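You operate a simulated robot arm through the tools that you are given. There is no shell and no other tool.

You are at the controls of a simulated two-armed robot. One attempt, no reset.

TASK
Pick up the blue rim cone with one hand, pass it to the other hand and put it on the lower board of the swift table. Put the blue end bobbin in the small grey tub. Put the small basket on the top of the dark table. Put the wooden tag from the top of the green bench in the beige wooden tray. Shut the lid of the cement trough. Shut the drawer of the raddle bench. Open the back bearing lid. Any order will do. Set down upright: blue rim cone.

The check looks at the end state, three seconds after you hand in, the way a careful person would. Anything else that was tipped, shoved, dropped, spilled or broken makes it a failure. Lids that push on must go on centred and level and be pressed home; caps that screw on are set level and turned clockwise until they are tight.

THE ROBOT
Two 7-joint arms with two-finger grippers on one trunk, on a base that drives. Base frame: it is fixed to the floor where the robot stands at the start and does not move with it; the origin is under the middle of the robot, x ahead of it, y to its left, z up. Readings come in mm, rad, newtons and seconds.
The left shoulder is at the start at [86, 216, 1244], the right one opposite. With the tool pointing down near the work surface each hand reaches from about 300 to 860 mm from the robot's upright axis, wherever it stands, measured 20 degrees to its own side. Places, roughly: back bearing lid [1800, 900, 800]; blue end bobbin (3x3x11 cm) [-300, 4500, 800]; blue rim cone (9x9x17 cm) [-3800, -200, 800]; drawer of the raddle bench [5300, 100, 700]; lid of the cement trough [4500, -1100, 800]; lower board of the swift table [-2700, 2600, 200]; small basket (16x16x6 cm) [-1000, 4300, 800]; small grey tub (39x22x10 cm) [0, 5100, 700]; top of the dark table [-300, 1900, 800]; wooden tag [-4000, 0, 750]; wooden tray (35x17x10 cm) [-4300, 500, 800]. Payload 3.43 kg a hand.
The tool frame of a hand sits at the grasp point between the pads (the TCP): z along the fingers, y along the line on which they close. The tips reach 20 mm beyond it. The gripper opens to 124 mm. The gripper's body begins 93 mm behind the TCP.
Orientation is that of the tool frame in the base frame, as a unit quaternion [x, y, z, w]. With the fingers straight down and closing along the base's y, the tool's x points along the base's -x, its y along +y and its z along -z.

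THE INTERFACE
- The arms move only by the tool jog_arm. It takes "left_series", "right_series" or both (then of equal length, played together; a hand with none holds still); each is a list of rows, each a list of 7 numbers: the shift along the tool's x, y, z in mm, then the turn, a rotation vector about the tool's x, y, z in rad, then the closure in counts, from 0 (fully open) to 255 (shut). In form: [[tx, ty, tz, rx, ry, rz, jaw], ...]. A call has 1 to 20 rows; each row shifts and turns the commanded pose from where the row before left it, along the tool's axes as they then stand. Each row takes 0.2 s and may step no farther than 50 mm and 0.15 rad from the row before; otherwise, or with a gripper value out of range, the whole call is refused. A pose out of reach is approached as far as the arm can. The call stops where the force on the tool passes 40 N (or 10 N more than at its start, if that is more) or the arm is blocked; 0.2 s more then pass. Each finger travels about 72 mm/s and halts on what it meets, pressing with about 27 N; the grip force reading is that of the motor and also rises with nothing between the fingers. The clock runs only during rows and for 0.2 s after the last one: add rows that do not move to give the fingers time. The reply holds the time, the measured pose of the TCP, the force on the tool along the base axes, the opening and the grip force, in the units named above and with some noise, with the torque about the TCP (base axes, N m) and any sound that the robot's microphone picked up, and new pictures: "show" is both (left out), scene, wrist or none (wrist: the cameras of the hands that moved).
- Cameras (640 x 400 px; columns grow to the right, rows downward): "scene" is now at [221.6, -2, 1407.3]; the picture's right is [-0.02, -1.00, 0.00], its down [-0.61, 0.01, -0.79] and it looks along [0.79, -0.02, -0.61] (base axes); focal length 256 px, centre (320, 200). "left" rides on the left gripper at [82, -14, -140] in its tool frame; the picture's right is [0.17, 0.99, 0.00], its down [-0.83, 0.14, -0.54] and it looks along [-0.53, 0.09, 0.84] (tool axes); focal length 243 px, centre (320, 200). "right" rides on the right gripper at [82, 14, -140] in its tool frame; the picture's right is [-0.17, 0.99, 0.00], its down [-0.83, -0.14, -0.54] and it looks along [-0.53, -0.09, 0.84] (tool axes); focal length 243 px, centre (320, 200). There is no depth. A picture from a camera that has moved, and an enlarged one, comes with that camera's place and axes in the base frame and with its lens.
- move_column(by): slides the trunk up (or, below 0, down) by that many mm; the arms and the scene camera ride with it, the base frame stays. It gives what a move gives, with no picture.
- drive_base(legs): drives the robot by 1 to 6 legs, each [ahead, left, turn to the left] in mm, mm and rad, along the robot's own axes; the way and the turn of a leg run together, so that a leg with both is an arc; at most 1500 mm and 3.142 rad a leg. The arms and the cameras ride along, it lands a little off, and it stops where it bumps. It gives what a move gives, and a new picture of the scene camera.
- pan_tilt(pan, tilt): turns the head with the scene camera to pan (to the left, within 1.396 rad either way) and tilt (down, from -0.506 to 1.204), counted from straight ahead of the robot. It gives what a move gives, and a new picture of the scene camera.
- inspect(camera, box): a new picture of the part [left, top, right, bottom] of that camera's present view, enlarged. No time passes.
- close_job(): hands the job in; it is judged then, once.

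Nothing tells you exact positions but the pictures and the camera data. Unless the task says otherwise, let go and move clear before handing in.

The tools are called after "Emit:" as name(argument=value, ...) on one line, values as JSON. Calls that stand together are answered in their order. jog_arm: Moves the arms, as the interface text tells. Its arguments: {"type":"object","properties":{"left_series":{"type":"array"},"right_series":{"type":"array"},"show":{"type":"string","enum":["both","scene","wrist","none"]}},"required":[]} The other tools are called the same way: move_column (by) slides the trunk up or down; drive_base (legs) drives the base; pan_tilt (pan, tilt) turns the head that bears the scene camera; inspect (camera, box) takes an enlarged picture of a part of a camera's view; close_job () hands the job in.

At the start:

```text
time: 0.0
left_position: [625.8, 313.8, 1032.1]
left_orientation: [0.0, 1.0, 0.0, -0.001]
left_ft_force: [0.4, 0.1, 0.5]
left_ft_torque: [-0.04, 0.02, 0.0]
left_opening: 124.0
left_grip_force: 0.1
right_position: [604.0, -300.6, 981.4]
right_orientation: [0.0, 1.0, -0.001, 0.0]
right_ft_force: [0.1, -0.3, 0.8]
right_ft_torque: [-0.03, -0.01, 0.0]
right_opening: 124.4
right_grip_force: 0.1
trunk travel left (down, up): [-400.0, 191.0]
robot x, y, heading: [2.0, -1.9, 0.001]
head pan, tilt: [-0.023, 0.66]
```

scene: 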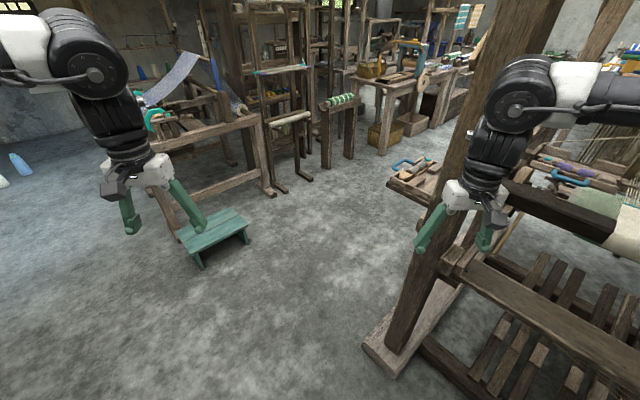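
right: 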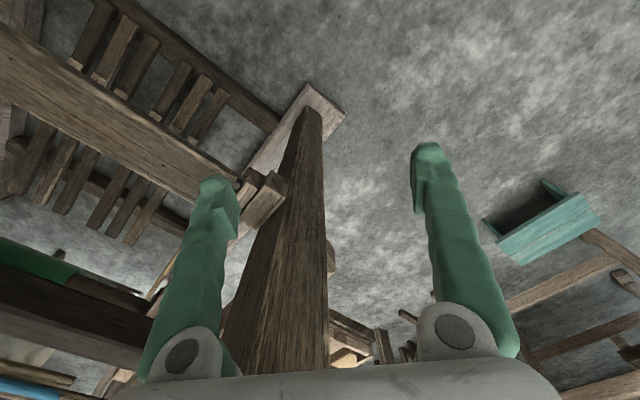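
left: 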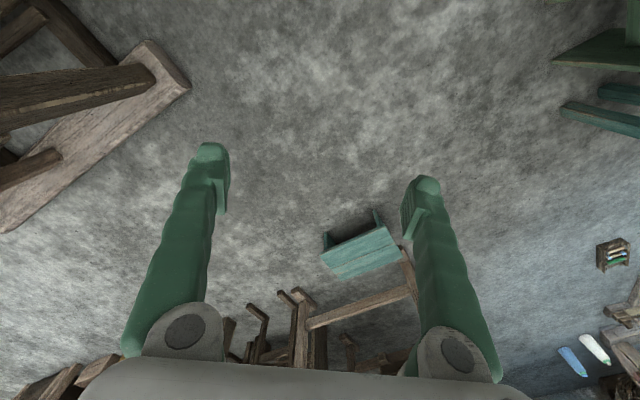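

I see a weaving workshop with a loom to the right, a spinning/bearing bench ahead-left and a green stool in front. I'll look around first to map the obstacles and targets.

Emit:
pan_tilt(pan=0.5, tilt=0.35)

Emit:
pan_tilt(pan=1.39, tilt=0.35)

Emit:
pan_tilt(pan=-0.6, tilt=0.35)

Emit:
pan_tilt(pan=-1.39, tilt=0.35)

Emit:
pan_tilt(pan=0.0, tilt=0.2)

```text
time: 0.9
left_position: [625.7, 313.2, 1031.2]
left_orientation: [-0.001, 1.0, 0.0, -0.001]
left_ft_force: [0.4, -0.6, 0.1]
left_ft_torque: [0.0, 0.0, 0.03]
left_opening: 124.2
left_grip_force: 0.1
right_position: [603.8, -301.9, 981.0]
right_orientation: [0.0, 1.0, 0.0, 0.001]
right_ft_force: [0.2, 0.0, -0.1]
right_ft_torque: [0.0, -0.02, -0.01]
right_opening: 123.9
right_grip_force: 0.0
trunk travel left (down, up): [-400.0, 191.0]
robot x, y, heading: [1.3, -0.7, -0.002]
head pan, tilt: [0.499, 0.351]
camera scene: at [216.9, 44.5, 1435.2], right [0.48, -0.88, 0.0], down [-0.3, -0.16, -0.94], along [0.82, 0.45, -0.34], focal length 256 px, centre (320, 200)
```

scene: 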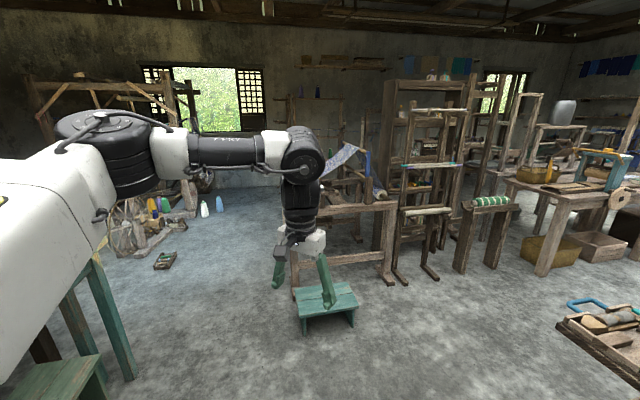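

```text
time: 2.1
left_position: [625.2, 314.7, 1031.5]
left_orientation: [-0.001, 1.0, 0.001, 0.0]
left_ft_force: [-0.7, 0.6, 0.0]
left_ft_torque: [-0.01, 0.06, 0.0]
left_opening: 124.0
left_grip_force: 0.0
right_position: [604.3, -303.6, 981.5]
right_orientation: [0.0, 1.0, 0.0, 0.001]
right_ft_force: [0.2, -0.2, 0.7]
right_ft_torque: [-0.02, 0.02, -0.02]
right_opening: 124.1
right_grip_force: 0.1
trunk travel left (down, up): [-400.0, 191.0]
robot x, y, heading: [1.1, -2.1, -0.001]
head pan, tilt: [1.389, 0.351]
camera scene: at [152.1, 91.6, 1435.3], right [0.98, -0.18, 0.0], down [-0.06, -0.34, -0.94], along [0.17, 0.92, -0.34], focal length 256 px, centre (320, 200)
```

scene: 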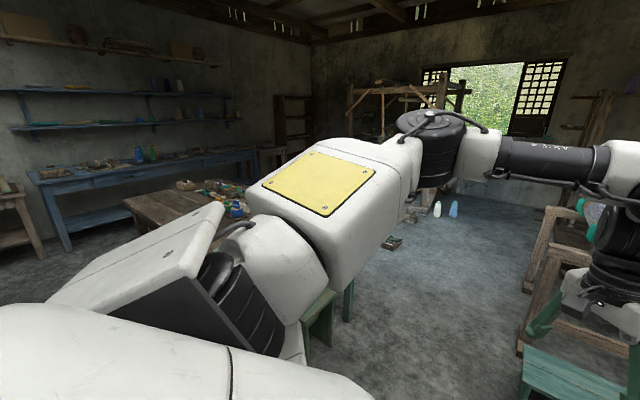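

```text
time: 4.1
left_position: [625.4, 314.4, 1031.2]
left_orientation: [0.001, 1.0, -0.001, 0.0]
left_ft_force: [0.6, 0.6, 0.5]
left_ft_torque: [0.01, -0.02, 0.0]
left_opening: 123.9
left_grip_force: 0.1
right_position: [603.9, -301.9, 980.7]
right_orientation: [0.0, 1.0, 0.0, -0.001]
right_ft_force: [-0.3, -1.0, 0.1]
right_ft_torque: [-0.01, 0.0, -0.01]
right_opening: 123.9
right_grip_force: 0.0
trunk travel left (down, up): [-400.0, 191.0]
robot x, y, heading: [-0.5, 0.9, -0.003]
head pan, tilt: [-0.6, 0.351]
camera scene: at [212.0, -52.5, 1435.3], right [-0.56, -0.83, 0.0], down [-0.28, 0.19, -0.94], along [0.78, -0.53, -0.34], focal length 256 px, centre (320, 200)
```

scene: 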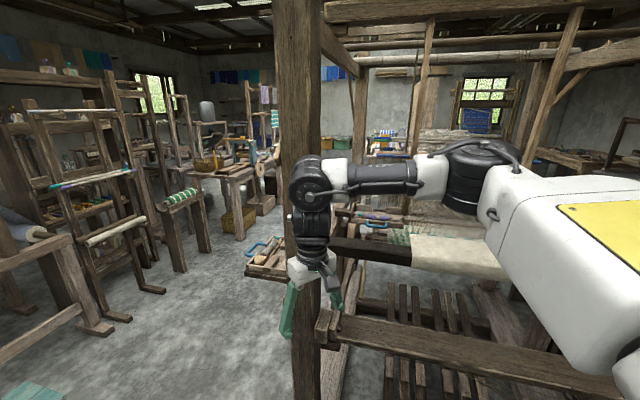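

```text
time: 5.2
left_position: [625.8, 314.6, 1032.6]
left_orientation: [-0.001, 1.0, 0.0, 0.0]
left_ft_force: [0.9, -0.1, 0.5]
left_ft_torque: [0.01, -0.01, -0.01]
left_opening: 124.1
left_grip_force: 0.1
right_position: [604.3, -302.0, 981.6]
right_orientation: [-0.001, 1.0, 0.001, 0.0]
right_ft_force: [-0.1, -0.1, 0.5]
right_ft_torque: [0.02, 0.02, -0.02]
right_opening: 123.9
right_grip_force: 0.0
trunk travel left (down, up): [-400.0, 191.0]
robot x, y, heading: [0.8, -0.9, -0.001]
head pan, tilt: [-1.389, 0.351]
camera scene: at [152.1, -91.6, 1435.3], right [-0.98, -0.18, 0.0], down [-0.06, 0.34, -0.94], along [0.17, -0.92, -0.34], focal length 256 px, centre (320, 200)
```

scene: 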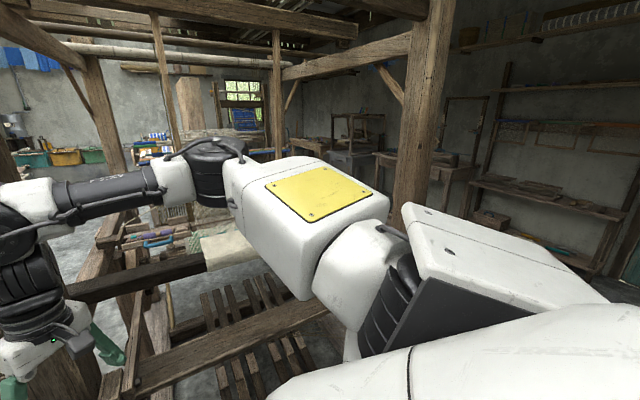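

```text
time: 6.7
left_position: [626.7, 314.7, 1032.3]
left_orientation: [0.0, 1.0, -0.001, 0.0]
left_ft_force: [0.4, 0.3, 0.1]
left_ft_torque: [0.02, 0.04, -0.01]
left_opening: 123.9
left_grip_force: 0.1
right_position: [603.5, -302.1, 980.6]
right_orientation: [0.0, 1.0, 0.0, 0.0]
right_ft_force: [0.7, -0.1, -0.3]
right_ft_torque: [-0.02, 0.04, 0.0]
right_opening: 124.3
right_grip_force: 0.0
trunk travel left (down, up): [-400.0, 191.0]
robot x, y, heading: [3.3, -1.7, -0.005]
head pan, tilt: [0.0, 0.201]
camera scene: at [228.3, -0.1, 1449.3], right [0.0, -1.0, 0.0], down [-0.2, 0.0, -0.98], along [0.98, 0.0, -0.2], focal length 256 px, centre (320, 200)
```

scene: 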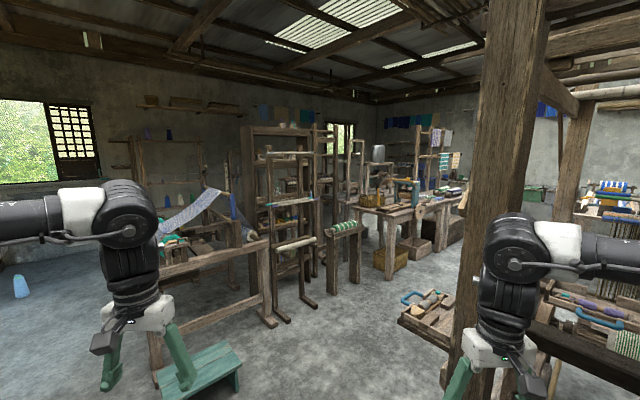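

The bearing-lid area lies behind the left gripper in the view. I'll enlarge that area, and the area toward the far benches.

Emit:
inspect(camera="scene", box=[120, 180, 300, 320])

Emit:
inspect(camera="scene", box=[330, 120, 490, 220])

Emit:
inspect(camera="scene", box=[440, 120, 640, 280])

```text
2.86 times, centred on (210, 250) of scene
camera zoom: at [228.3, -0.1, 1449.3], right [0.0, -1.0, 0.0], down [-0.2, 0.0, -0.98], along [0.98, 0.0, -0.2], focal length 733 px, centre (634, 57)
```

zoom: 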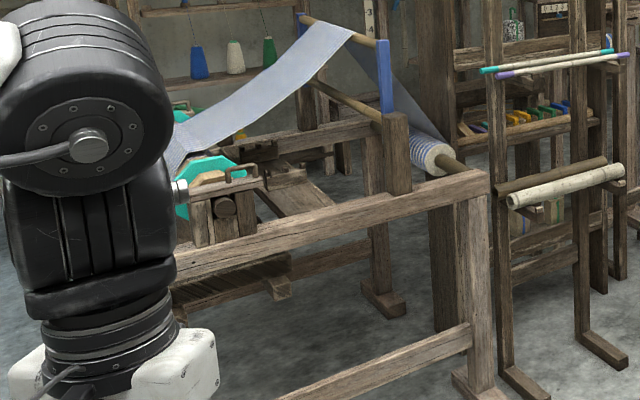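

```text
4.00 times, centred on (410, 170) of scene
camera zoom: at [228.3, -0.1, 1449.3], right [0.0, -1.0, 0.0], down [-0.2, 0.0, -0.98], along [0.98, 0.0, -0.2], focal length 1026 px, centre (-40, 320)
```

zoom: 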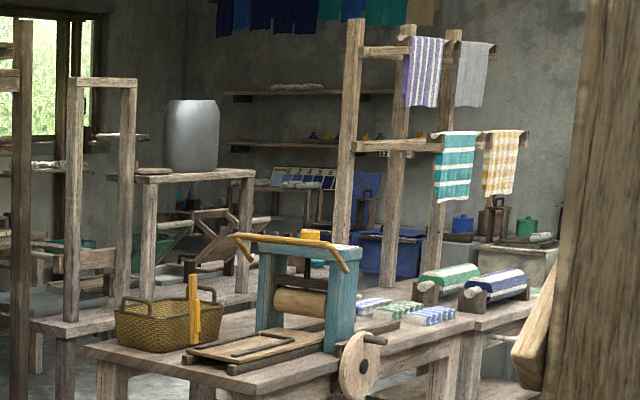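

```text
2.50 times, centred on (540, 200) of scene
camera zoom: at [228.3, -0.1, 1449.3], right [0.0, -1.0, 0.0], down [-0.2, 0.0, -0.98], along [0.98, 0.0, -0.2], focal length 641 px, centre (-230, 200)
```

zoom: 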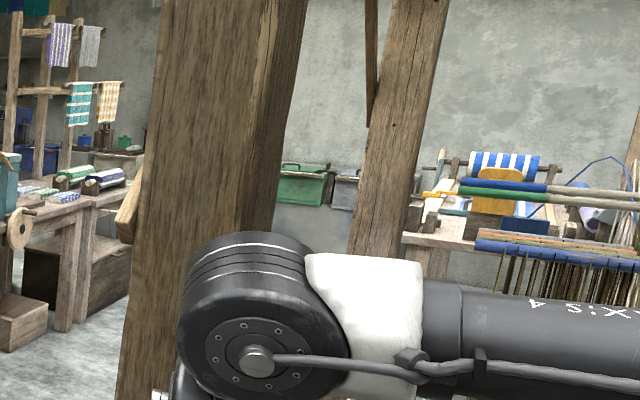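

The back bearing appears near (1790, 925, 800), on a frame turned about 45°, with the green stool in front of it. I'll raise the trunk, move nearer and look again.

Emit:
move_column(by=150)

Emit:
drive_base(legs=[[500, 200, 0.6]])

Emit:
pan_tilt(pan=0.15, tilt=0.45)

```text
time: 8.5
left_position: [625.7, 313.5, 1179.4]
left_orientation: [0.0, 1.0, 0.0, -0.002]
left_ft_force: [-0.7, 0.2, -1.0]
left_ft_torque: [-0.01, -0.01, 0.04]
left_opening: 124.1
left_grip_force: 0.0
right_position: [603.6, -302.4, 1129.3]
right_orientation: [0.0, 1.0, 0.001, -0.002]
right_ft_force: [0.4, 0.0, -0.7]
right_ft_torque: [0.01, 0.02, 0.02]
right_opening: 124.0
right_grip_force: 0.1
trunk travel left (down, up): [-550.0, 41.0]
robot x, y, heading: [4.0, -0.1, 0.005]
head pan, tilt: [0.0, 0.201]
```

```text
time: 12.0
left_position: [754.6, 939.3, 1183.2]
left_orientation: [-0.294, 0.956, 0.0, 0.0]
left_ft_force: [-0.6, 0.8, -0.1]
left_ft_torque: [0.02, 0.0, 0.03]
left_opening: 124.1
left_grip_force: 0.0
right_position: [1082.0, 417.8, 1132.0]
right_orientation: [-0.293, 0.956, 0.0, 0.001]
right_ft_force: [-0.2, -0.8, -0.4]
right_ft_torque: [0.01, 0.0, 0.03]
right_opening: 124.1
right_grip_force: 0.0
trunk travel left (down, up): [-550.0, 41.0]
robot x, y, heading: [411.3, 324.0, 0.591]
head pan, tilt: [0.0, 0.201]
camera scene: at [538.0, 412.0, 1619.5], right [0.56, -0.83, 0.0], down [-0.16, -0.11, -0.98], along [0.81, 0.55, -0.2], focal length 256 px, centre (320, 200)
```

scene: 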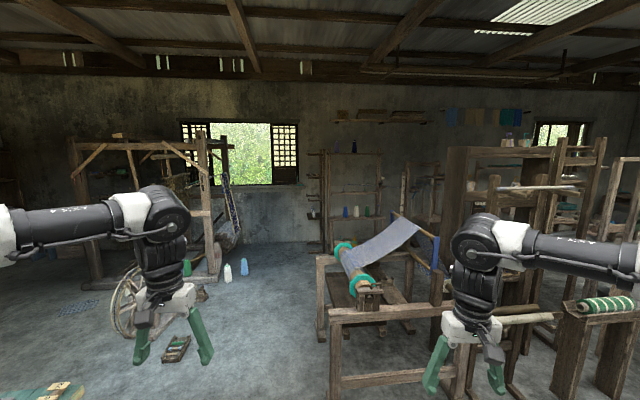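

```text
time: 12.8
left_position: [754.4, 941.0, 1182.3]
left_orientation: [-0.293, 0.956, 0.0, -0.002]
left_ft_force: [0.8, -0.1, -0.4]
left_ft_torque: [-0.01, -0.02, 0.0]
left_opening: 124.0
left_grip_force: 0.0
right_position: [1082.1, 417.7, 1130.9]
right_orientation: [-0.294, 0.956, 0.0, 0.0]
right_ft_force: [1.0, -0.3, 0.1]
right_ft_torque: [-0.02, -0.01, -0.01]
right_opening: 124.1
right_grip_force: 0.0
trunk travel left (down, up): [-550.0, 41.0]
robot x, y, heading: [416.7, 334.1, 0.595]
head pan, tilt: [0.15, 0.45]
camera scene: at [529.4, 423.6, 1596.2], right [0.68, -0.74, 0.0], down [-0.32, -0.29, -0.9], along [0.66, 0.61, -0.43], focal length 256 px, centre (320, 200)
```

scene: 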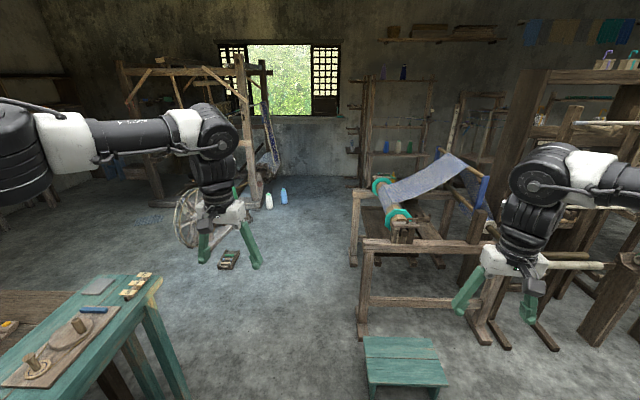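

The warp beam frame shows clearly now: a beam with two teal flanges resting in bearings. I'll enlarge it.

Emit:
inspect(camera="scene", box=[340, 160, 460, 260])

Emit:
inspect(camera="scene", box=[330, 150, 490, 400])

Emit:
inspect(camera="scene", box=[0, 240, 200, 400])

```text
4.00 times, centred on (400, 210) of scene
camera zoom: at [529.4, 423.6, 1596.2], right [0.68, -0.74, 0.0], down [-0.32, -0.29, -0.9], along [0.66, 0.61, -0.43], focal length 1026 px, centre (0, 160)
```

zoom: 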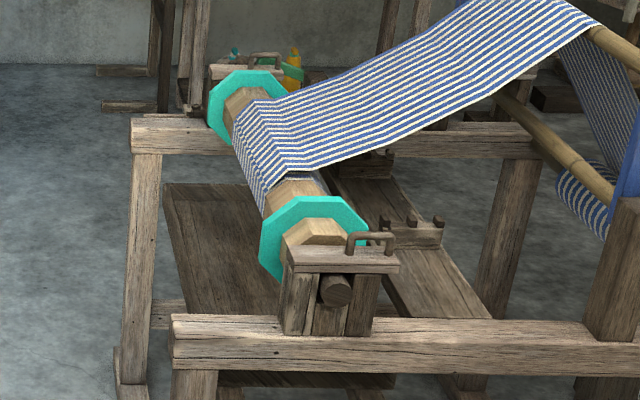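

```text
1.60 times, centred on (410, 275) of scene
camera zoom: at [529.4, 423.6, 1596.2], right [0.68, -0.74, 0.0], down [-0.32, -0.29, -0.9], along [0.66, 0.61, -0.43], focal length 410 px, centre (176, 80)
```

zoom: 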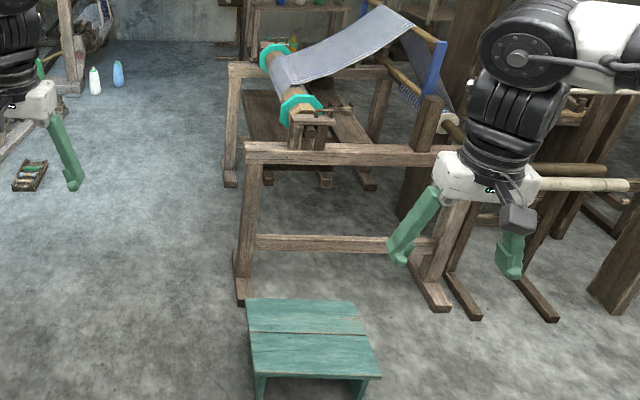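

```text
2.50 times, centred on (100, 320) of scene
camera zoom: at [529.4, 423.6, 1596.2], right [0.68, -0.74, 0.0], down [-0.32, -0.29, -0.9], along [0.66, 0.61, -0.43], focal length 641 px, centre (870, -100)
```

zoom: 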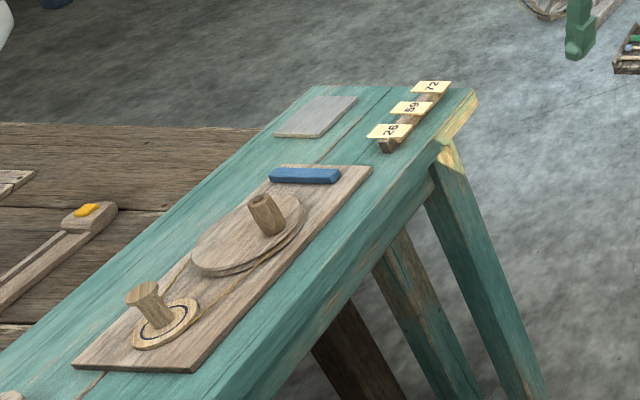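

The lid at about (1837, 939) has a handle on its right end; the far bearing is around (2330, 1390), so the near one matches the given place. I'll check the size of my own base before going near the stool.

Emit:
pan_tilt(pan=0.0, tilt=1.2)

Emit:
pan_tilt(pan=1.39, tilt=1.2)

Emit:
pan_tilt(pan=-1.39, tilt=1.2)

```text
time: 13.9
left_position: [755.1, 941.4, 1181.7]
left_orientation: [-0.293, 0.956, 0.0, 0.001]
left_ft_force: [0.2, -0.4, -0.2]
left_ft_torque: [0.0, -0.01, 0.0]
left_opening: 124.2
left_grip_force: 0.0
right_position: [1082.7, 418.1, 1130.9]
right_orientation: [-0.293, 0.956, 0.0, 0.0]
right_ft_force: [-0.3, 0.0, -0.7]
right_ft_torque: [0.0, -0.01, -0.01]
right_opening: 124.2
right_grip_force: 0.1
trunk travel left (down, up): [-550.0, 41.0]
robot x, y, heading: [414.6, 328.4, 0.594]
head pan, tilt: [0.0, 1.201]
camera scene: at [507.9, 392.3, 1538.0], right [0.56, -0.83, 0.0], down [-0.77, -0.52, -0.36], along [0.3, 0.2, -0.93], focal length 256 px, centre (320, 200)
```

scene: 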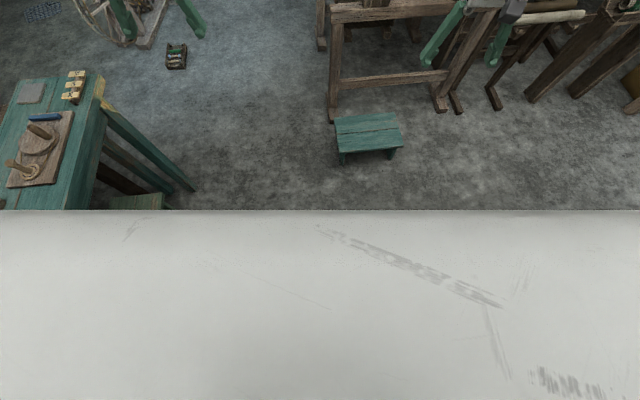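

```text
time: 15.4
left_position: [755.6, 940.6, 1180.7]
left_orientation: [-0.293, 0.956, 0.0, 0.0]
left_ft_force: [0.2, 0.1, 0.4]
left_ft_torque: [-0.01, -0.01, -0.01]
left_opening: 123.9
left_grip_force: 0.1
right_position: [1082.9, 416.6, 1131.0]
right_orientation: [-0.293, 0.956, 0.0, 0.0]
right_ft_force: [0.3, -0.5, -0.1]
right_ft_torque: [0.0, 0.02, 0.02]
right_opening: 124.1
right_grip_force: 0.0
trunk travel left (down, up): [-550.0, 41.0]
robot x, y, heading: [411.8, 331.9, 0.598]
head pan, tilt: [1.389, 1.201]
camera scene: at [439.1, 412.1, 1538.0], right [0.92, 0.4, 0.0], down [0.37, -0.85, -0.36], along [-0.15, 0.33, -0.93], focal length 256 px, centre (320, 200)
```

scene: 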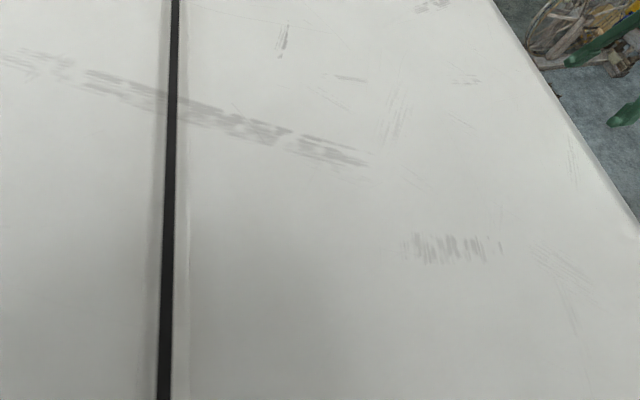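

```text
time: 17.9
left_position: [755.2, 940.4, 1180.5]
left_orientation: [-0.293, 0.956, 0.0, 0.0]
left_ft_force: [-1.1, 0.2, 0.3]
left_ft_torque: [0.01, -0.02, -0.02]
left_opening: 124.0
left_grip_force: 0.1
right_position: [1081.8, 417.6, 1130.1]
right_orientation: [-0.293, 0.956, 0.0, 0.0]
right_ft_force: [-0.3, 1.4, 0.1]
right_ft_torque: [0.0, -0.02, -0.04]
right_opening: 124.2
right_grip_force: 0.1
trunk travel left (down, up): [-550.0, 41.0]
robot x, y, heading: [417.7, 327.8, 0.597]
head pan, tilt: [-1.389, 1.201]
camera scene: at [500.8, 321.0, 1538.0], right [-0.71, -0.7, 0.0], down [-0.65, 0.66, -0.36], along [0.25, -0.26, -0.93], focal length 256 px, centre (320, 200)
```

scene: 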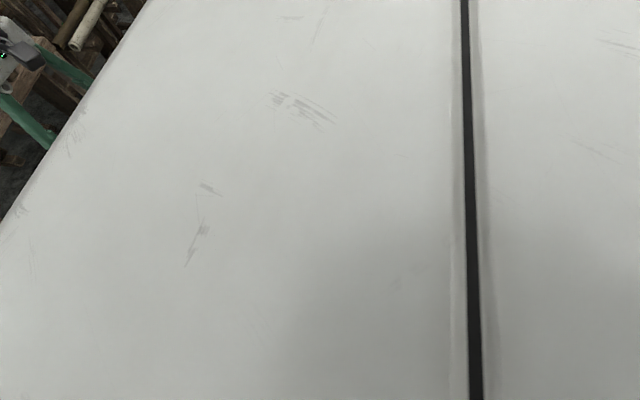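

My torso hides the floor, so I'll turn the right hand about its finger axis to let its wrist camera look back at my base.

Emit:
jog_arm(right_series=[[0, 0, 0, 0, 0, 0.15, 0], [0, 0, 0, 0, 0, 0.15, 0], [0, 0, 0, 0, 0, 0.15, 0], [0, 0, 0, 0, 0, 0.15, 0], [0, 0, 0, 0, 0, 0.15, 0], [0, 0, 0, 0, 0, 0.15, 0], [0, 0, 0, 0, 0, 0.15, 0], [0, 0, 0, 0, 0, 0.15, 0], [0, 0, 0, 0, 0, 0.15, 0], [0, 0, 0, 0, 0, 0.15, 0], [0, 0, 0, 0, 0, 0.15, 0], [0, 0, 0, 0, 0, 0.15, 0], [0, 0, 0, 0, 0, 0.15, 0], [0, 0, 0, 0, 0, 0.15, 0]], show="wrist")

```text
time: 20.9
left_position: [755.1, 941.3, 1182.4]
left_orientation: [-0.293, 0.956, 0.0, 0.0]
left_ft_force: [-0.1, 0.2, 0.0]
left_ft_torque: [-0.01, -0.05, 0.0]
left_opening: 124.0
left_grip_force: 0.0
right_position: [1139.5, 510.2, 1155.2]
right_orientation: [0.25, 0.968, -0.014, -0.01]
right_ft_force: [-0.2, -0.1, 0.7]
right_ft_torque: [0.01, 0.01, -0.03]
right_opening: 124.1
right_grip_force: 0.0
right hand out of reach, approached as far as the arm can: row 5, 6, 7, 8, 9, 10, 11, 12, 13, 14
trunk travel left (down, up): [-550.0, 41.0]
robot x, y, heading: [413.4, 331.2, 0.598]
head pan, tilt: [-1.389, 1.201]
camera right: at [1078.2, 565.4, 1295.9], right [0.62, 0.78, -0.03], down [0.67, -0.51, 0.53], along [0.4, -0.36, -0.84], focal length 243 px, centre (320, 200)
```

right: 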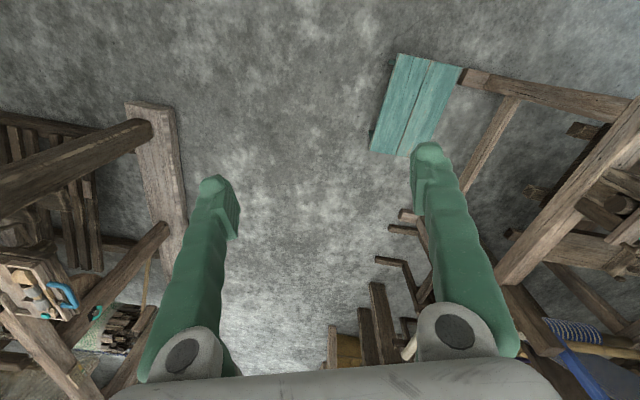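

The wrist reached its limit in that direction; I'll turn back and try the other way.

Emit:
jog_arm(right_series=[[0, 0, 0, 0, 0, -0.15, 0], [0, 0, 0, 0, 0, -0.15, 0], [0, 0, 0, 0, 0, -0.15, 0], [0, 0, 0, 0, 0, -0.15, 0], [0, 0, 0, 0, 0, -0.15, 0], [0, 0, 0, 0, 0, -0.15, 0], [0, 0, 0, 0, 0, -0.15, 0], [0, 0, 0, 0, 0, -0.15, 0], [0, 0, 0, 0, 0, -0.15, 0], [0, 0, 0, 0, 0, -0.15, 0], [0, 0, 0, 0, 0, -0.15, 0], [0, 0, 0, 0, 0, -0.15, 0], [0, 0, 0, 0, 0, -0.15, 0], [0, 0, 0, 0, 0, -0.15, 0]], show="wrist")

```text
time: 23.9
left_position: [755.2, 939.9, 1180.8]
left_orientation: [-0.295, 0.956, 0.0, 0.0]
left_ft_force: [0.7, -0.6, 0.7]
left_ft_torque: [0.0, 0.02, 0.0]
left_opening: 124.0
left_grip_force: 0.2
right_position: [1139.6, 510.9, 1154.8]
right_orientation: [0.716, -0.698, 0.0, 0.017]
right_ft_force: [-0.4, -0.3, 0.3]
right_ft_torque: [0.0, -0.02, -0.01]
right_opening: 123.9
right_grip_force: 0.1
trunk travel left (down, up): [-550.0, 41.0]
robot x, y, heading: [415.4, 327.6, 0.598]
head pan, tilt: [-1.389, 1.201]
camera right: at [1131.6, 431.6, 1297.9], right [-0.99, 0.14, 0.02], down [0.13, 0.85, 0.52], along [0.05, 0.51, -0.86], focal length 243 px, centre (320, 200)
```

right: 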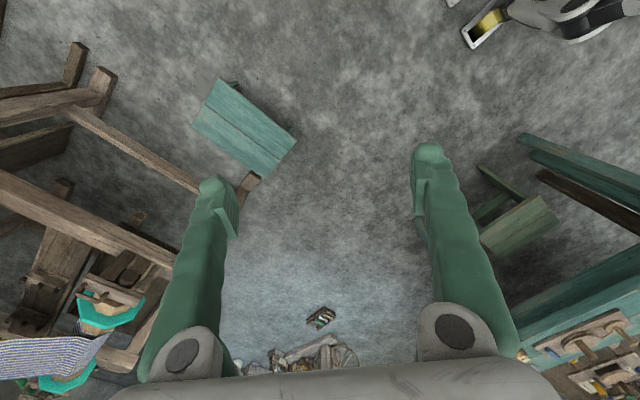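

The commanded pose restarts from the measured one at each call. A bit of my base shows at the top right, so I'll turn the hand further to see all of it.

Emit:
jog_arm(right_series=[[0, 0, 0, 0, 0, -0.15, 0], [0, 0, 0, 0, 0, -0.15, 0], [0, 0, 0, 0, 0, -0.15, 0], [0, 0, 0, 0, 0, -0.15, 0], [0, 0, 0, 0, 0, -0.15, 0], [0, 0, 0, 0, 0, -0.15, 0], [0, 0, 0, 0, 0, -0.15, 0], [0, 0, 0, 0, 0, -0.15, 0]], show="wrist")

```text
time: 25.7
left_position: [755.5, 940.5, 1181.4]
left_orientation: [-0.294, 0.956, -0.001, -0.001]
left_ft_force: [-0.5, -0.6, 0.0]
left_ft_torque: [-0.01, -0.03, -0.01]
left_opening: 124.1
left_grip_force: 0.0
right_position: [1140.5, 510.3, 1155.3]
right_orientation: [0.985, -0.171, -0.01, 0.013]
right_ft_force: [-0.1, -0.8, -0.9]
right_ft_torque: [0.0, 0.0, 0.0]
right_opening: 124.0
right_grip_force: 0.1
trunk travel left (down, up): [-550.0, 41.0]
robot x, y, heading: [413.4, 327.2, 0.589]
head pan, tilt: [-1.389, 1.201]
camera right: at [1216.1, 472.5, 1294.6], right [-0.49, -0.87, 0.03], down [-0.72, 0.43, 0.55], along [-0.49, 0.25, -0.84], focal length 243 px, centre (320, 200)
```

right: 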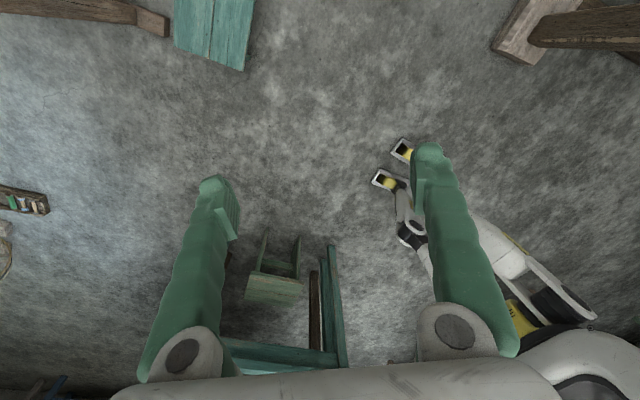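

Emit:
inspect(camera="right", box=[340, 100, 640, 400])

Emit:
jog_arm(right_series=[[0, 0, 0, 0, 0, -0.15, 0], [0, 0, 0, 0, 0, -0.15, 0], [0, 0, 0, 0, 0, -0.15, 0], [0, 0, 0, 0, 0, -0.15, 0], [0, 0, 0, 0, 0, -0.15, 0]], show="wrist")

```text
1.33 times, centred on (490, 250) of right
camera zoom: at [1216.1, 472.5, 1294.6], right [-0.49, -0.87, 0.03], down [-0.72, 0.43, 0.55], along [-0.49, 0.25, -0.84], focal length 324 px, centre (93, 133)
```

zoom: 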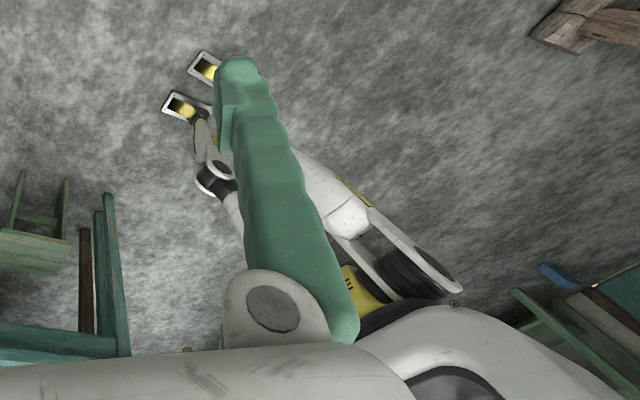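

```text
time: 26.9
left_position: [754.7, 940.3, 1182.1]
left_orientation: [-0.293, 0.956, 0.001, 0.0]
left_ft_force: [-0.2, 0.1, 1.4]
left_ft_torque: [0.01, 0.0, -0.01]
left_opening: 123.9
left_grip_force: 0.0
right_position: [1140.5, 511.7, 1155.2]
right_orientation: [0.98, 0.2, -0.015, 0.009]
right_ft_force: [0.2, -0.5, -0.2]
right_ft_torque: [0.05, 0.0, 0.0]
right_opening: 124.1
right_grip_force: 0.1
trunk travel left (down, up): [-550.0, 41.0]
robot x, y, heading: [416.1, 329.1, 0.594]
head pan, tilt: [-1.389, 1.201]
camera right: at [1224.6, 533.2, 1293.0], right [0.23, -0.97, 0.02], down [-0.8, -0.18, 0.56], along [-0.55, -0.15, -0.83], focal length 243 px, centre (320, 200)
```

right: 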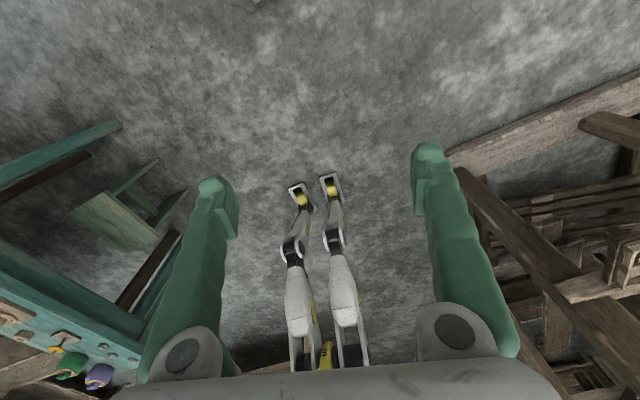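

My base is only two narrow wheeled legs near the axis, so I can stand close to things. I'll restore the right hand and go to a spot facing the bearing, just before the stool.

Emit:
jog_arm(right_series=[[0, 0, 0, 0, 0, 0.15, 0], [0, 0, 0, 0, 0, 0.15, 0], [0, 0, 0, 0, 0, 0.15, 0], [0, 0, 0, 0, 0, 0.15, 0], [0, 0, 0, 0, 0, 0.15, 0], [0, 0, 0, 0, 0, 0.15, 0], [0, 0, 0, 0, 0, 0.15, 0], [0, 0, 0, 0, 0, 0.15, 0], [0, 0, 0, 0, 0, 0.15, 0], [0, 0, 0, 0, 0, 0.15, 0], [0, 0, 0, 0, 0, 0.15, 0], [0, 0, 0, 0, 0, 0.15, 0], [0, 0, 0, 0, 0, 0.15, 0], [0, 0, 0, 0, 0, 0.15, 0], [0, 0, 0, 0, 0, 0.15, 0], [0, 0, 0, 0, 0, 0.15, 0], [0, 0, 0, 0, 0, 0.15, 0], [0, 0, 0, 0, 0, 0.15, 0], [0, 0, 0, 0, 0, 0.15, 0], [0, 0, 0, 0, 0, 0.1, 0]], show="none")

Emit:
drive_base(legs=[[0, 0, 0.224], [500, -370, 0]])

Emit:
pan_tilt(pan=-0.2, tilt=0.7)

```text
time: 31.1
left_position: [754.5, 940.9, 1181.1]
left_orientation: [-0.294, 0.956, 0.0, 0.0]
left_ft_force: [0.1, 0.3, -1.0]
left_ft_torque: [-0.04, 0.03, 0.01]
left_opening: 124.0
left_grip_force: 0.1
right_position: [1140.1, 511.7, 1154.7]
right_orientation: [-0.291, 0.957, -0.008, -0.015]
right_ft_force: [-0.3, -0.4, 0.2]
right_ft_torque: [0.02, 0.02, -0.03]
right_opening: 123.9
right_grip_force: 0.1
trunk travel left (down, up): [-550.0, 41.0]
robot x, y, heading: [415.1, 332.1, 0.593]
head pan, tilt: [-1.389, 1.201]
```

```text
time: 37.6
left_position: [1223.5, 1111.7, 1182.6]
left_orientation: [-0.398, 0.917, 0.0, 0.0]
left_ft_force: [-0.5, 0.6, -0.8]
left_ft_torque: [0.01, 0.0, 0.01]
left_opening: 124.1
left_grip_force: 0.1
right_position: [1694.6, 778.1, 1154.9]
right_orientation: [-0.398, 0.917, -0.009, -0.015]
right_ft_force: [0.3, -0.5, 0.1]
right_ft_torque: [0.0, 0.02, -0.01]
right_opening: 123.9
right_grip_force: 0.1
trunk travel left (down, up): [-550.0, 41.0]
robot x, y, heading: [1025.0, 437.6, 0.819]
head pan, tilt: [-1.389, 1.201]
camera scene: at [1113.9, 450.6, 1538.0], right [-0.54, -0.84, 0.0], down [-0.78, 0.5, -0.36], along [0.31, -0.2, -0.93], focal length 256 px, centre (320, 200)
```

scene: 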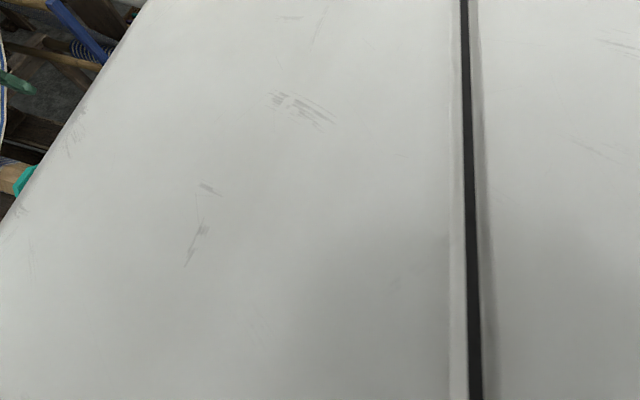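

```text
time: 39.0
left_position: [1226.3, 1112.2, 1181.4]
left_orientation: [-0.398, 0.917, 0.0, 0.0]
left_ft_force: [0.7, 0.2, 0.1]
left_ft_torque: [0.02, 0.03, 0.03]
left_opening: 123.7
left_grip_force: 0.1
right_position: [1694.6, 778.3, 1154.4]
right_orientation: [-0.397, 0.918, -0.009, -0.014]
right_ft_force: [0.6, 0.6, 0.5]
right_ft_torque: [0.01, 0.0, 0.0]
right_opening: 124.2
right_grip_force: 0.1
trunk travel left (down, up): [-550.0, 41.0]
robot x, y, heading: [1028.6, 439.0, 0.819]
head pan, tilt: [-0.201, 0.7]
camera scene: at [1136.7, 530.1, 1573.9], right [0.58, -0.82, 0.0], down [-0.53, -0.37, -0.76], along [0.62, 0.44, -0.64], focal length 256 px, centre (320, 200)
```

scene: 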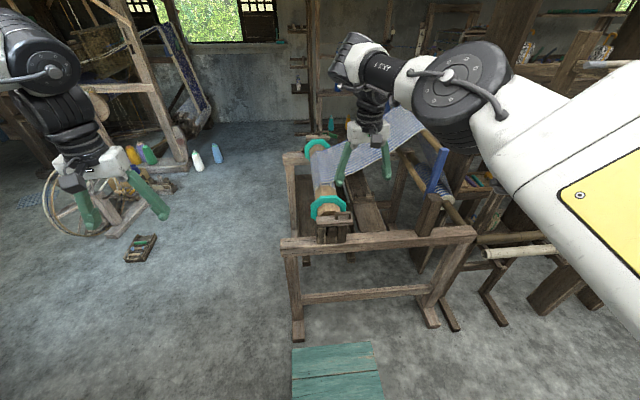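

Emit:
inspect(camera="scene", box=[285, 180, 385, 250])

Emit:
inspect(camera="right", box=[0, 0, 640, 400])

```text
5.71 times, centred on (335, 215) of scene
camera zoom: at [1136.7, 530.1, 1573.9], right [0.58, -0.82, 0.0], down [-0.53, -0.37, -0.76], along [0.62, 0.44, -0.64], focal length 1466 px, centre (234, 114)
```

zoom: 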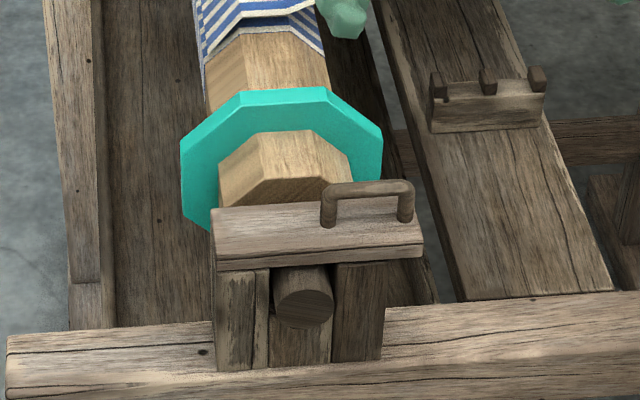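

```text
1.00 times, centred on (320, 200) of right (not enlarged: the box is as wide or as high as the picture)
camera zoom: at [1631.5, 731.5, 1298.0], right [-0.61, 0.8, -0.01], down [0.68, 0.52, 0.51], along [0.41, 0.3, -0.86], focal length 243 px, centre (320, 200)
```

zoom: 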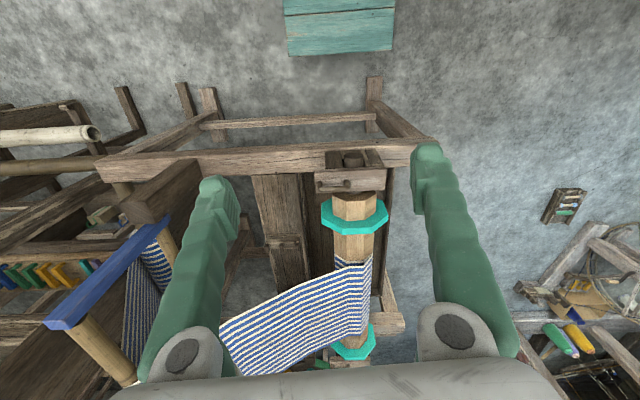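

The lid overhangs the block at its right (handle) end, so its hinge is likely at the left end. I'll enlarge the wrist view to triangulate.

Emit:
inspect(camera="right", box=[290, 130, 410, 205])

Emit:
inspect(camera="left", box=[0, 0, 640, 400])

```text
5.33 times, centred on (350, 168) of right
camera zoom: at [1631.5, 731.5, 1298.0], right [-0.61, 0.8, -0.01], down [0.68, 0.52, 0.51], along [0.41, 0.3, -0.86], focal length 1294 px, centre (160, 373)
```

zoom: 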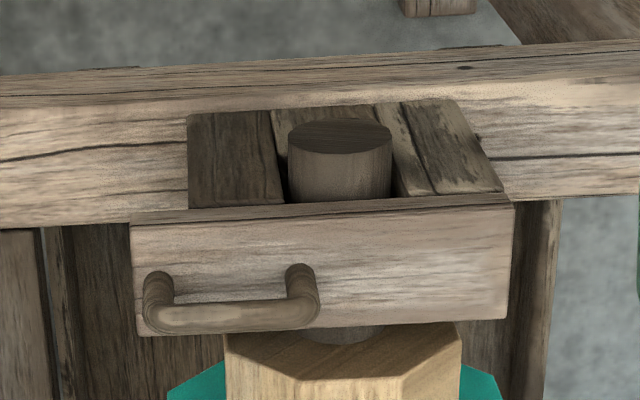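

```text
1.00 times, centred on (320, 200) of left (not enlarged: the box is as wide or as high as the picture)
camera zoom: at [1177.6, 1042.0, 1321.7], right [-0.83, 0.55, 0.0], down [0.47, 0.7, 0.54], along [0.3, 0.45, -0.84], focal length 243 px, centre (320, 200)
```

zoom: 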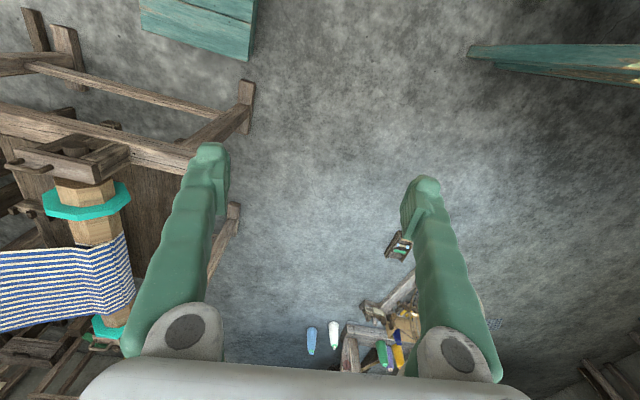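

I triangulated the lid: top at z≈844 and 144 × 55 mm, with its left end near (1728, 968). The handle bar is at about (1800, 886, 875), and the machine's yaw is about 0.72 rad. I'll retract the right arm clear of the blue reed post and step in so the left hand can lift the handle.

Emit:
jog_arm(right_series=[[45, 0, -10, 0, 0, 0, 0], [45, 0, -10, 0, 0, 0, 0], [45, 0, -10, 0, 0, 0, 0], [45, 0, -10, 0, 0, 0, 0], [45, 0, -10, 0, 0, 0, 0], [45, 0, -10, 0, 0, 0, 0], [20, 0, 0, 0, 0, 0, 0]], show="scene")

```text
time: 40.6
left_position: [1225.2, 1111.3, 1181.9]
left_orientation: [-0.398, 0.917, -0.001, 0.0]
left_ft_force: [-0.4, -0.7, 0.3]
left_ft_torque: [0.0, 0.0, -0.02]
left_opening: 124.1
left_grip_force: 0.1
right_position: [1500.3, 567.6, 1225.1]
right_orientation: [-0.397, 0.917, -0.008, -0.015]
right_ft_force: [-0.2, 0.0, -0.6]
right_ft_torque: [-0.01, 0.03, -0.02]
right_opening: 124.0
right_grip_force: 0.0
trunk travel left (down, up): [-550.0, 41.0]
robot x, y, heading: [1027.3, 443.0, 0.819]
head pan, tilt: [-0.201, 0.7]
camera scene: at [1136.6, 529.4, 1574.0], right [0.58, -0.81, 0.0], down [-0.52, -0.37, -0.77], along [0.62, 0.44, -0.64], focal length 256 px, centre (320, 200)
```

scene: 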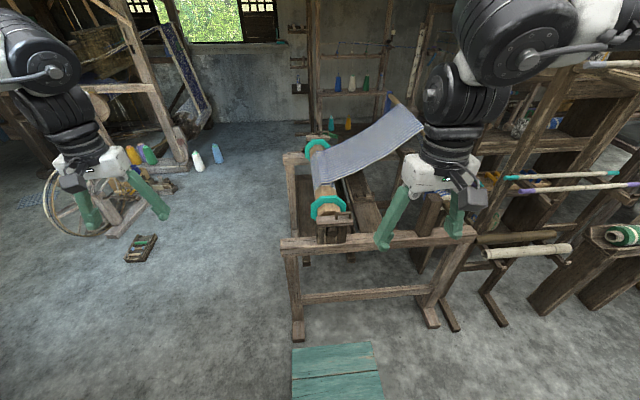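

Emit:
drive_base(legs=[[0, 0, -0.099], [0, -208, 0], [150, 0, 0]])

Emit:
pan_tilt(pan=0.0, tilt=0.8)

```text
time: 45.5
left_position: [1515.7, 1006.5, 1182.7]
left_orientation: [-0.35, 0.937, -0.001, -0.001]
left_ft_force: [-0.4, 0.9, -0.7]
left_ft_torque: [0.02, 0.0, 0.0]
left_opening: 123.9
left_grip_force: 0.1
right_position: [1733.5, 438.0, 1224.8]
right_orientation: [-0.35, 0.937, -0.007, -0.014]
right_ft_force: [0.2, -0.2, -0.6]
right_ft_torque: [-0.04, 0.01, -0.01]
right_opening: 123.9
right_grip_force: 0.1
trunk travel left (down, up): [-550.0, 41.0]
robot x, y, heading: [1248.6, 363.0, 0.716]
head pan, tilt: [-0.201, 0.7]
stopped in leg 3: the robot was blocked; the commanded pose is now the measured one
camera scene: at [1368.4, 438.0, 1574.1], right [0.49, -0.87, 0.0], down [-0.56, -0.32, -0.76], along [0.67, 0.38, -0.64], focal length 256 px, centre (320, 200)
```

scene: 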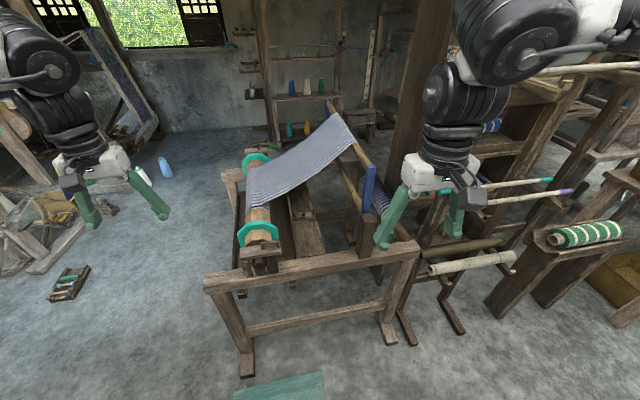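

```text
time: 46.3
left_position: [1518.2, 1008.9, 1181.0]
left_orientation: [-0.35, 0.937, 0.0, 0.0]
left_ft_force: [0.2, 1.0, -0.1]
left_ft_torque: [-0.01, 0.02, -0.01]
left_opening: 124.1
left_grip_force: 0.1
right_position: [1734.6, 441.0, 1222.3]
right_orientation: [-0.35, 0.937, -0.009, -0.016]
right_ft_force: [-0.7, -0.1, 0.2]
right_ft_torque: [-0.01, 0.05, 0.0]
right_opening: 124.2
right_grip_force: 0.0
trunk travel left (down, up): [-550.0, 41.0]
robot x, y, heading: [1251.6, 360.0, 0.718]
head pan, tilt: [0.0, 0.799]
camera scene: at [1357.5, 451.2, 1565.4], right [0.66, -0.76, 0.0], down [-0.54, -0.47, -0.7], along [0.53, 0.46, -0.72], focal length 256 px, centre (320, 200)
```

scene: 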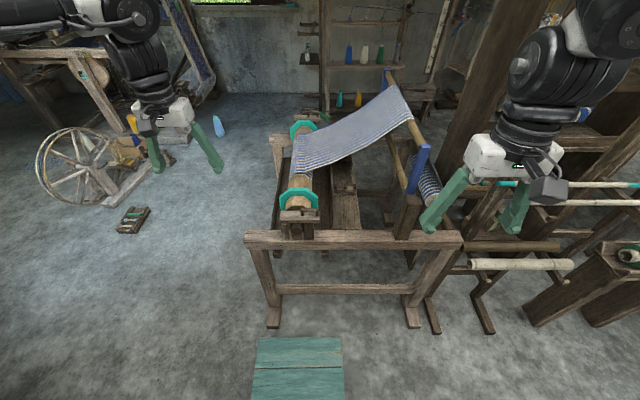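

I was blocked just before the stool, so my base collides farther out (about 270 mm ahead) than it looks. I'll back off slightly; the handle is still within reach at about 775 mm. Then I'll refine the lid location.

Emit:
drive_base(legs=[[-15, 0, 0]])

Emit:
inspect(camera="scene", box=[260, 180, 350, 250])

Emit:
inspect(camera="left", box=[0, 0, 640, 400])

```text
time: 47.1
left_position: [1508.0, 1000.0, 1180.1]
left_orientation: [-0.35, 0.937, 0.0, -0.002]
left_ft_force: [-0.1, 0.2, -0.3]
left_ft_torque: [-0.03, 0.05, -0.01]
left_opening: 123.9
left_grip_force: 0.1
right_position: [1725.1, 431.8, 1222.7]
right_orientation: [-0.349, 0.937, -0.009, -0.017]
right_ft_force: [0.0, -0.1, 0.0]
right_ft_torque: [-0.05, 0.06, -0.01]
right_opening: 124.1
right_grip_force: 0.0
trunk travel left (down, up): [-550.0, 41.0]
robot x, y, heading: [1239.5, 351.1, 0.718]
head pan, tilt: [0.0, 0.799]
camera scene: at [1348.9, 443.7, 1565.0], right [0.66, -0.75, 0.0], down [-0.54, -0.47, -0.69], along [0.52, 0.46, -0.72], focal length 256 px, centre (320, 200)
```

scene: 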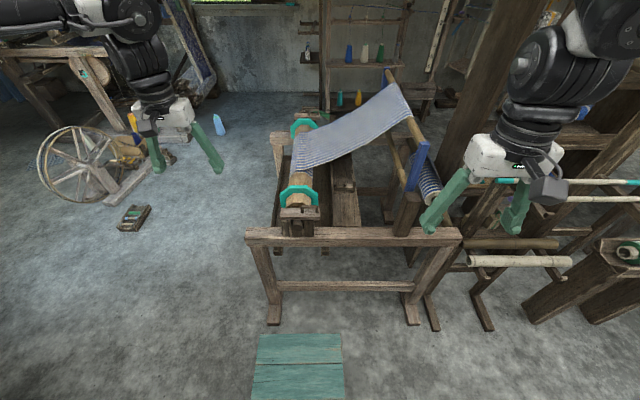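

```text
5.71 times, centred on (305, 215) of scene
camera zoom: at [1348.9, 443.7, 1565.0], right [0.66, -0.75, 0.0], down [-0.54, -0.47, -0.69], along [0.52, 0.46, -0.72], focal length 1466 px, centre (406, 114)
```

zoom: 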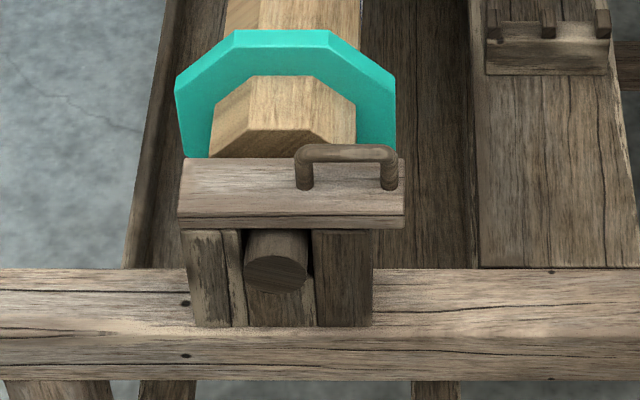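

```text
1.00 times, centred on (320, 200) of left (not enlarged: the box is as wide or as high as the picture)
camera zoom: at [1454.9, 936.4, 1319.3], right [-0.77, 0.64, 0.0], down [0.54, 0.65, 0.54], along [0.34, 0.41, -0.84], focal length 243 px, centre (320, 200)
```

zoom: 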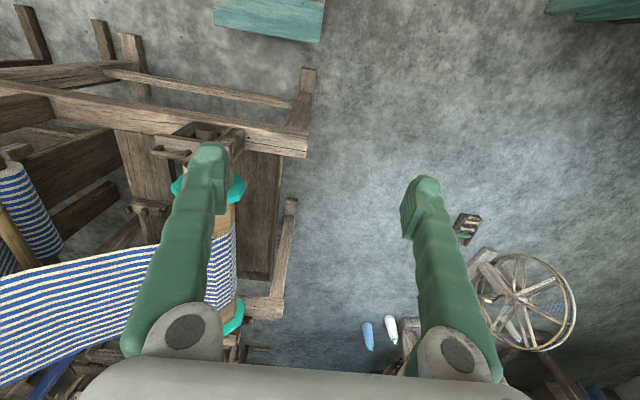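

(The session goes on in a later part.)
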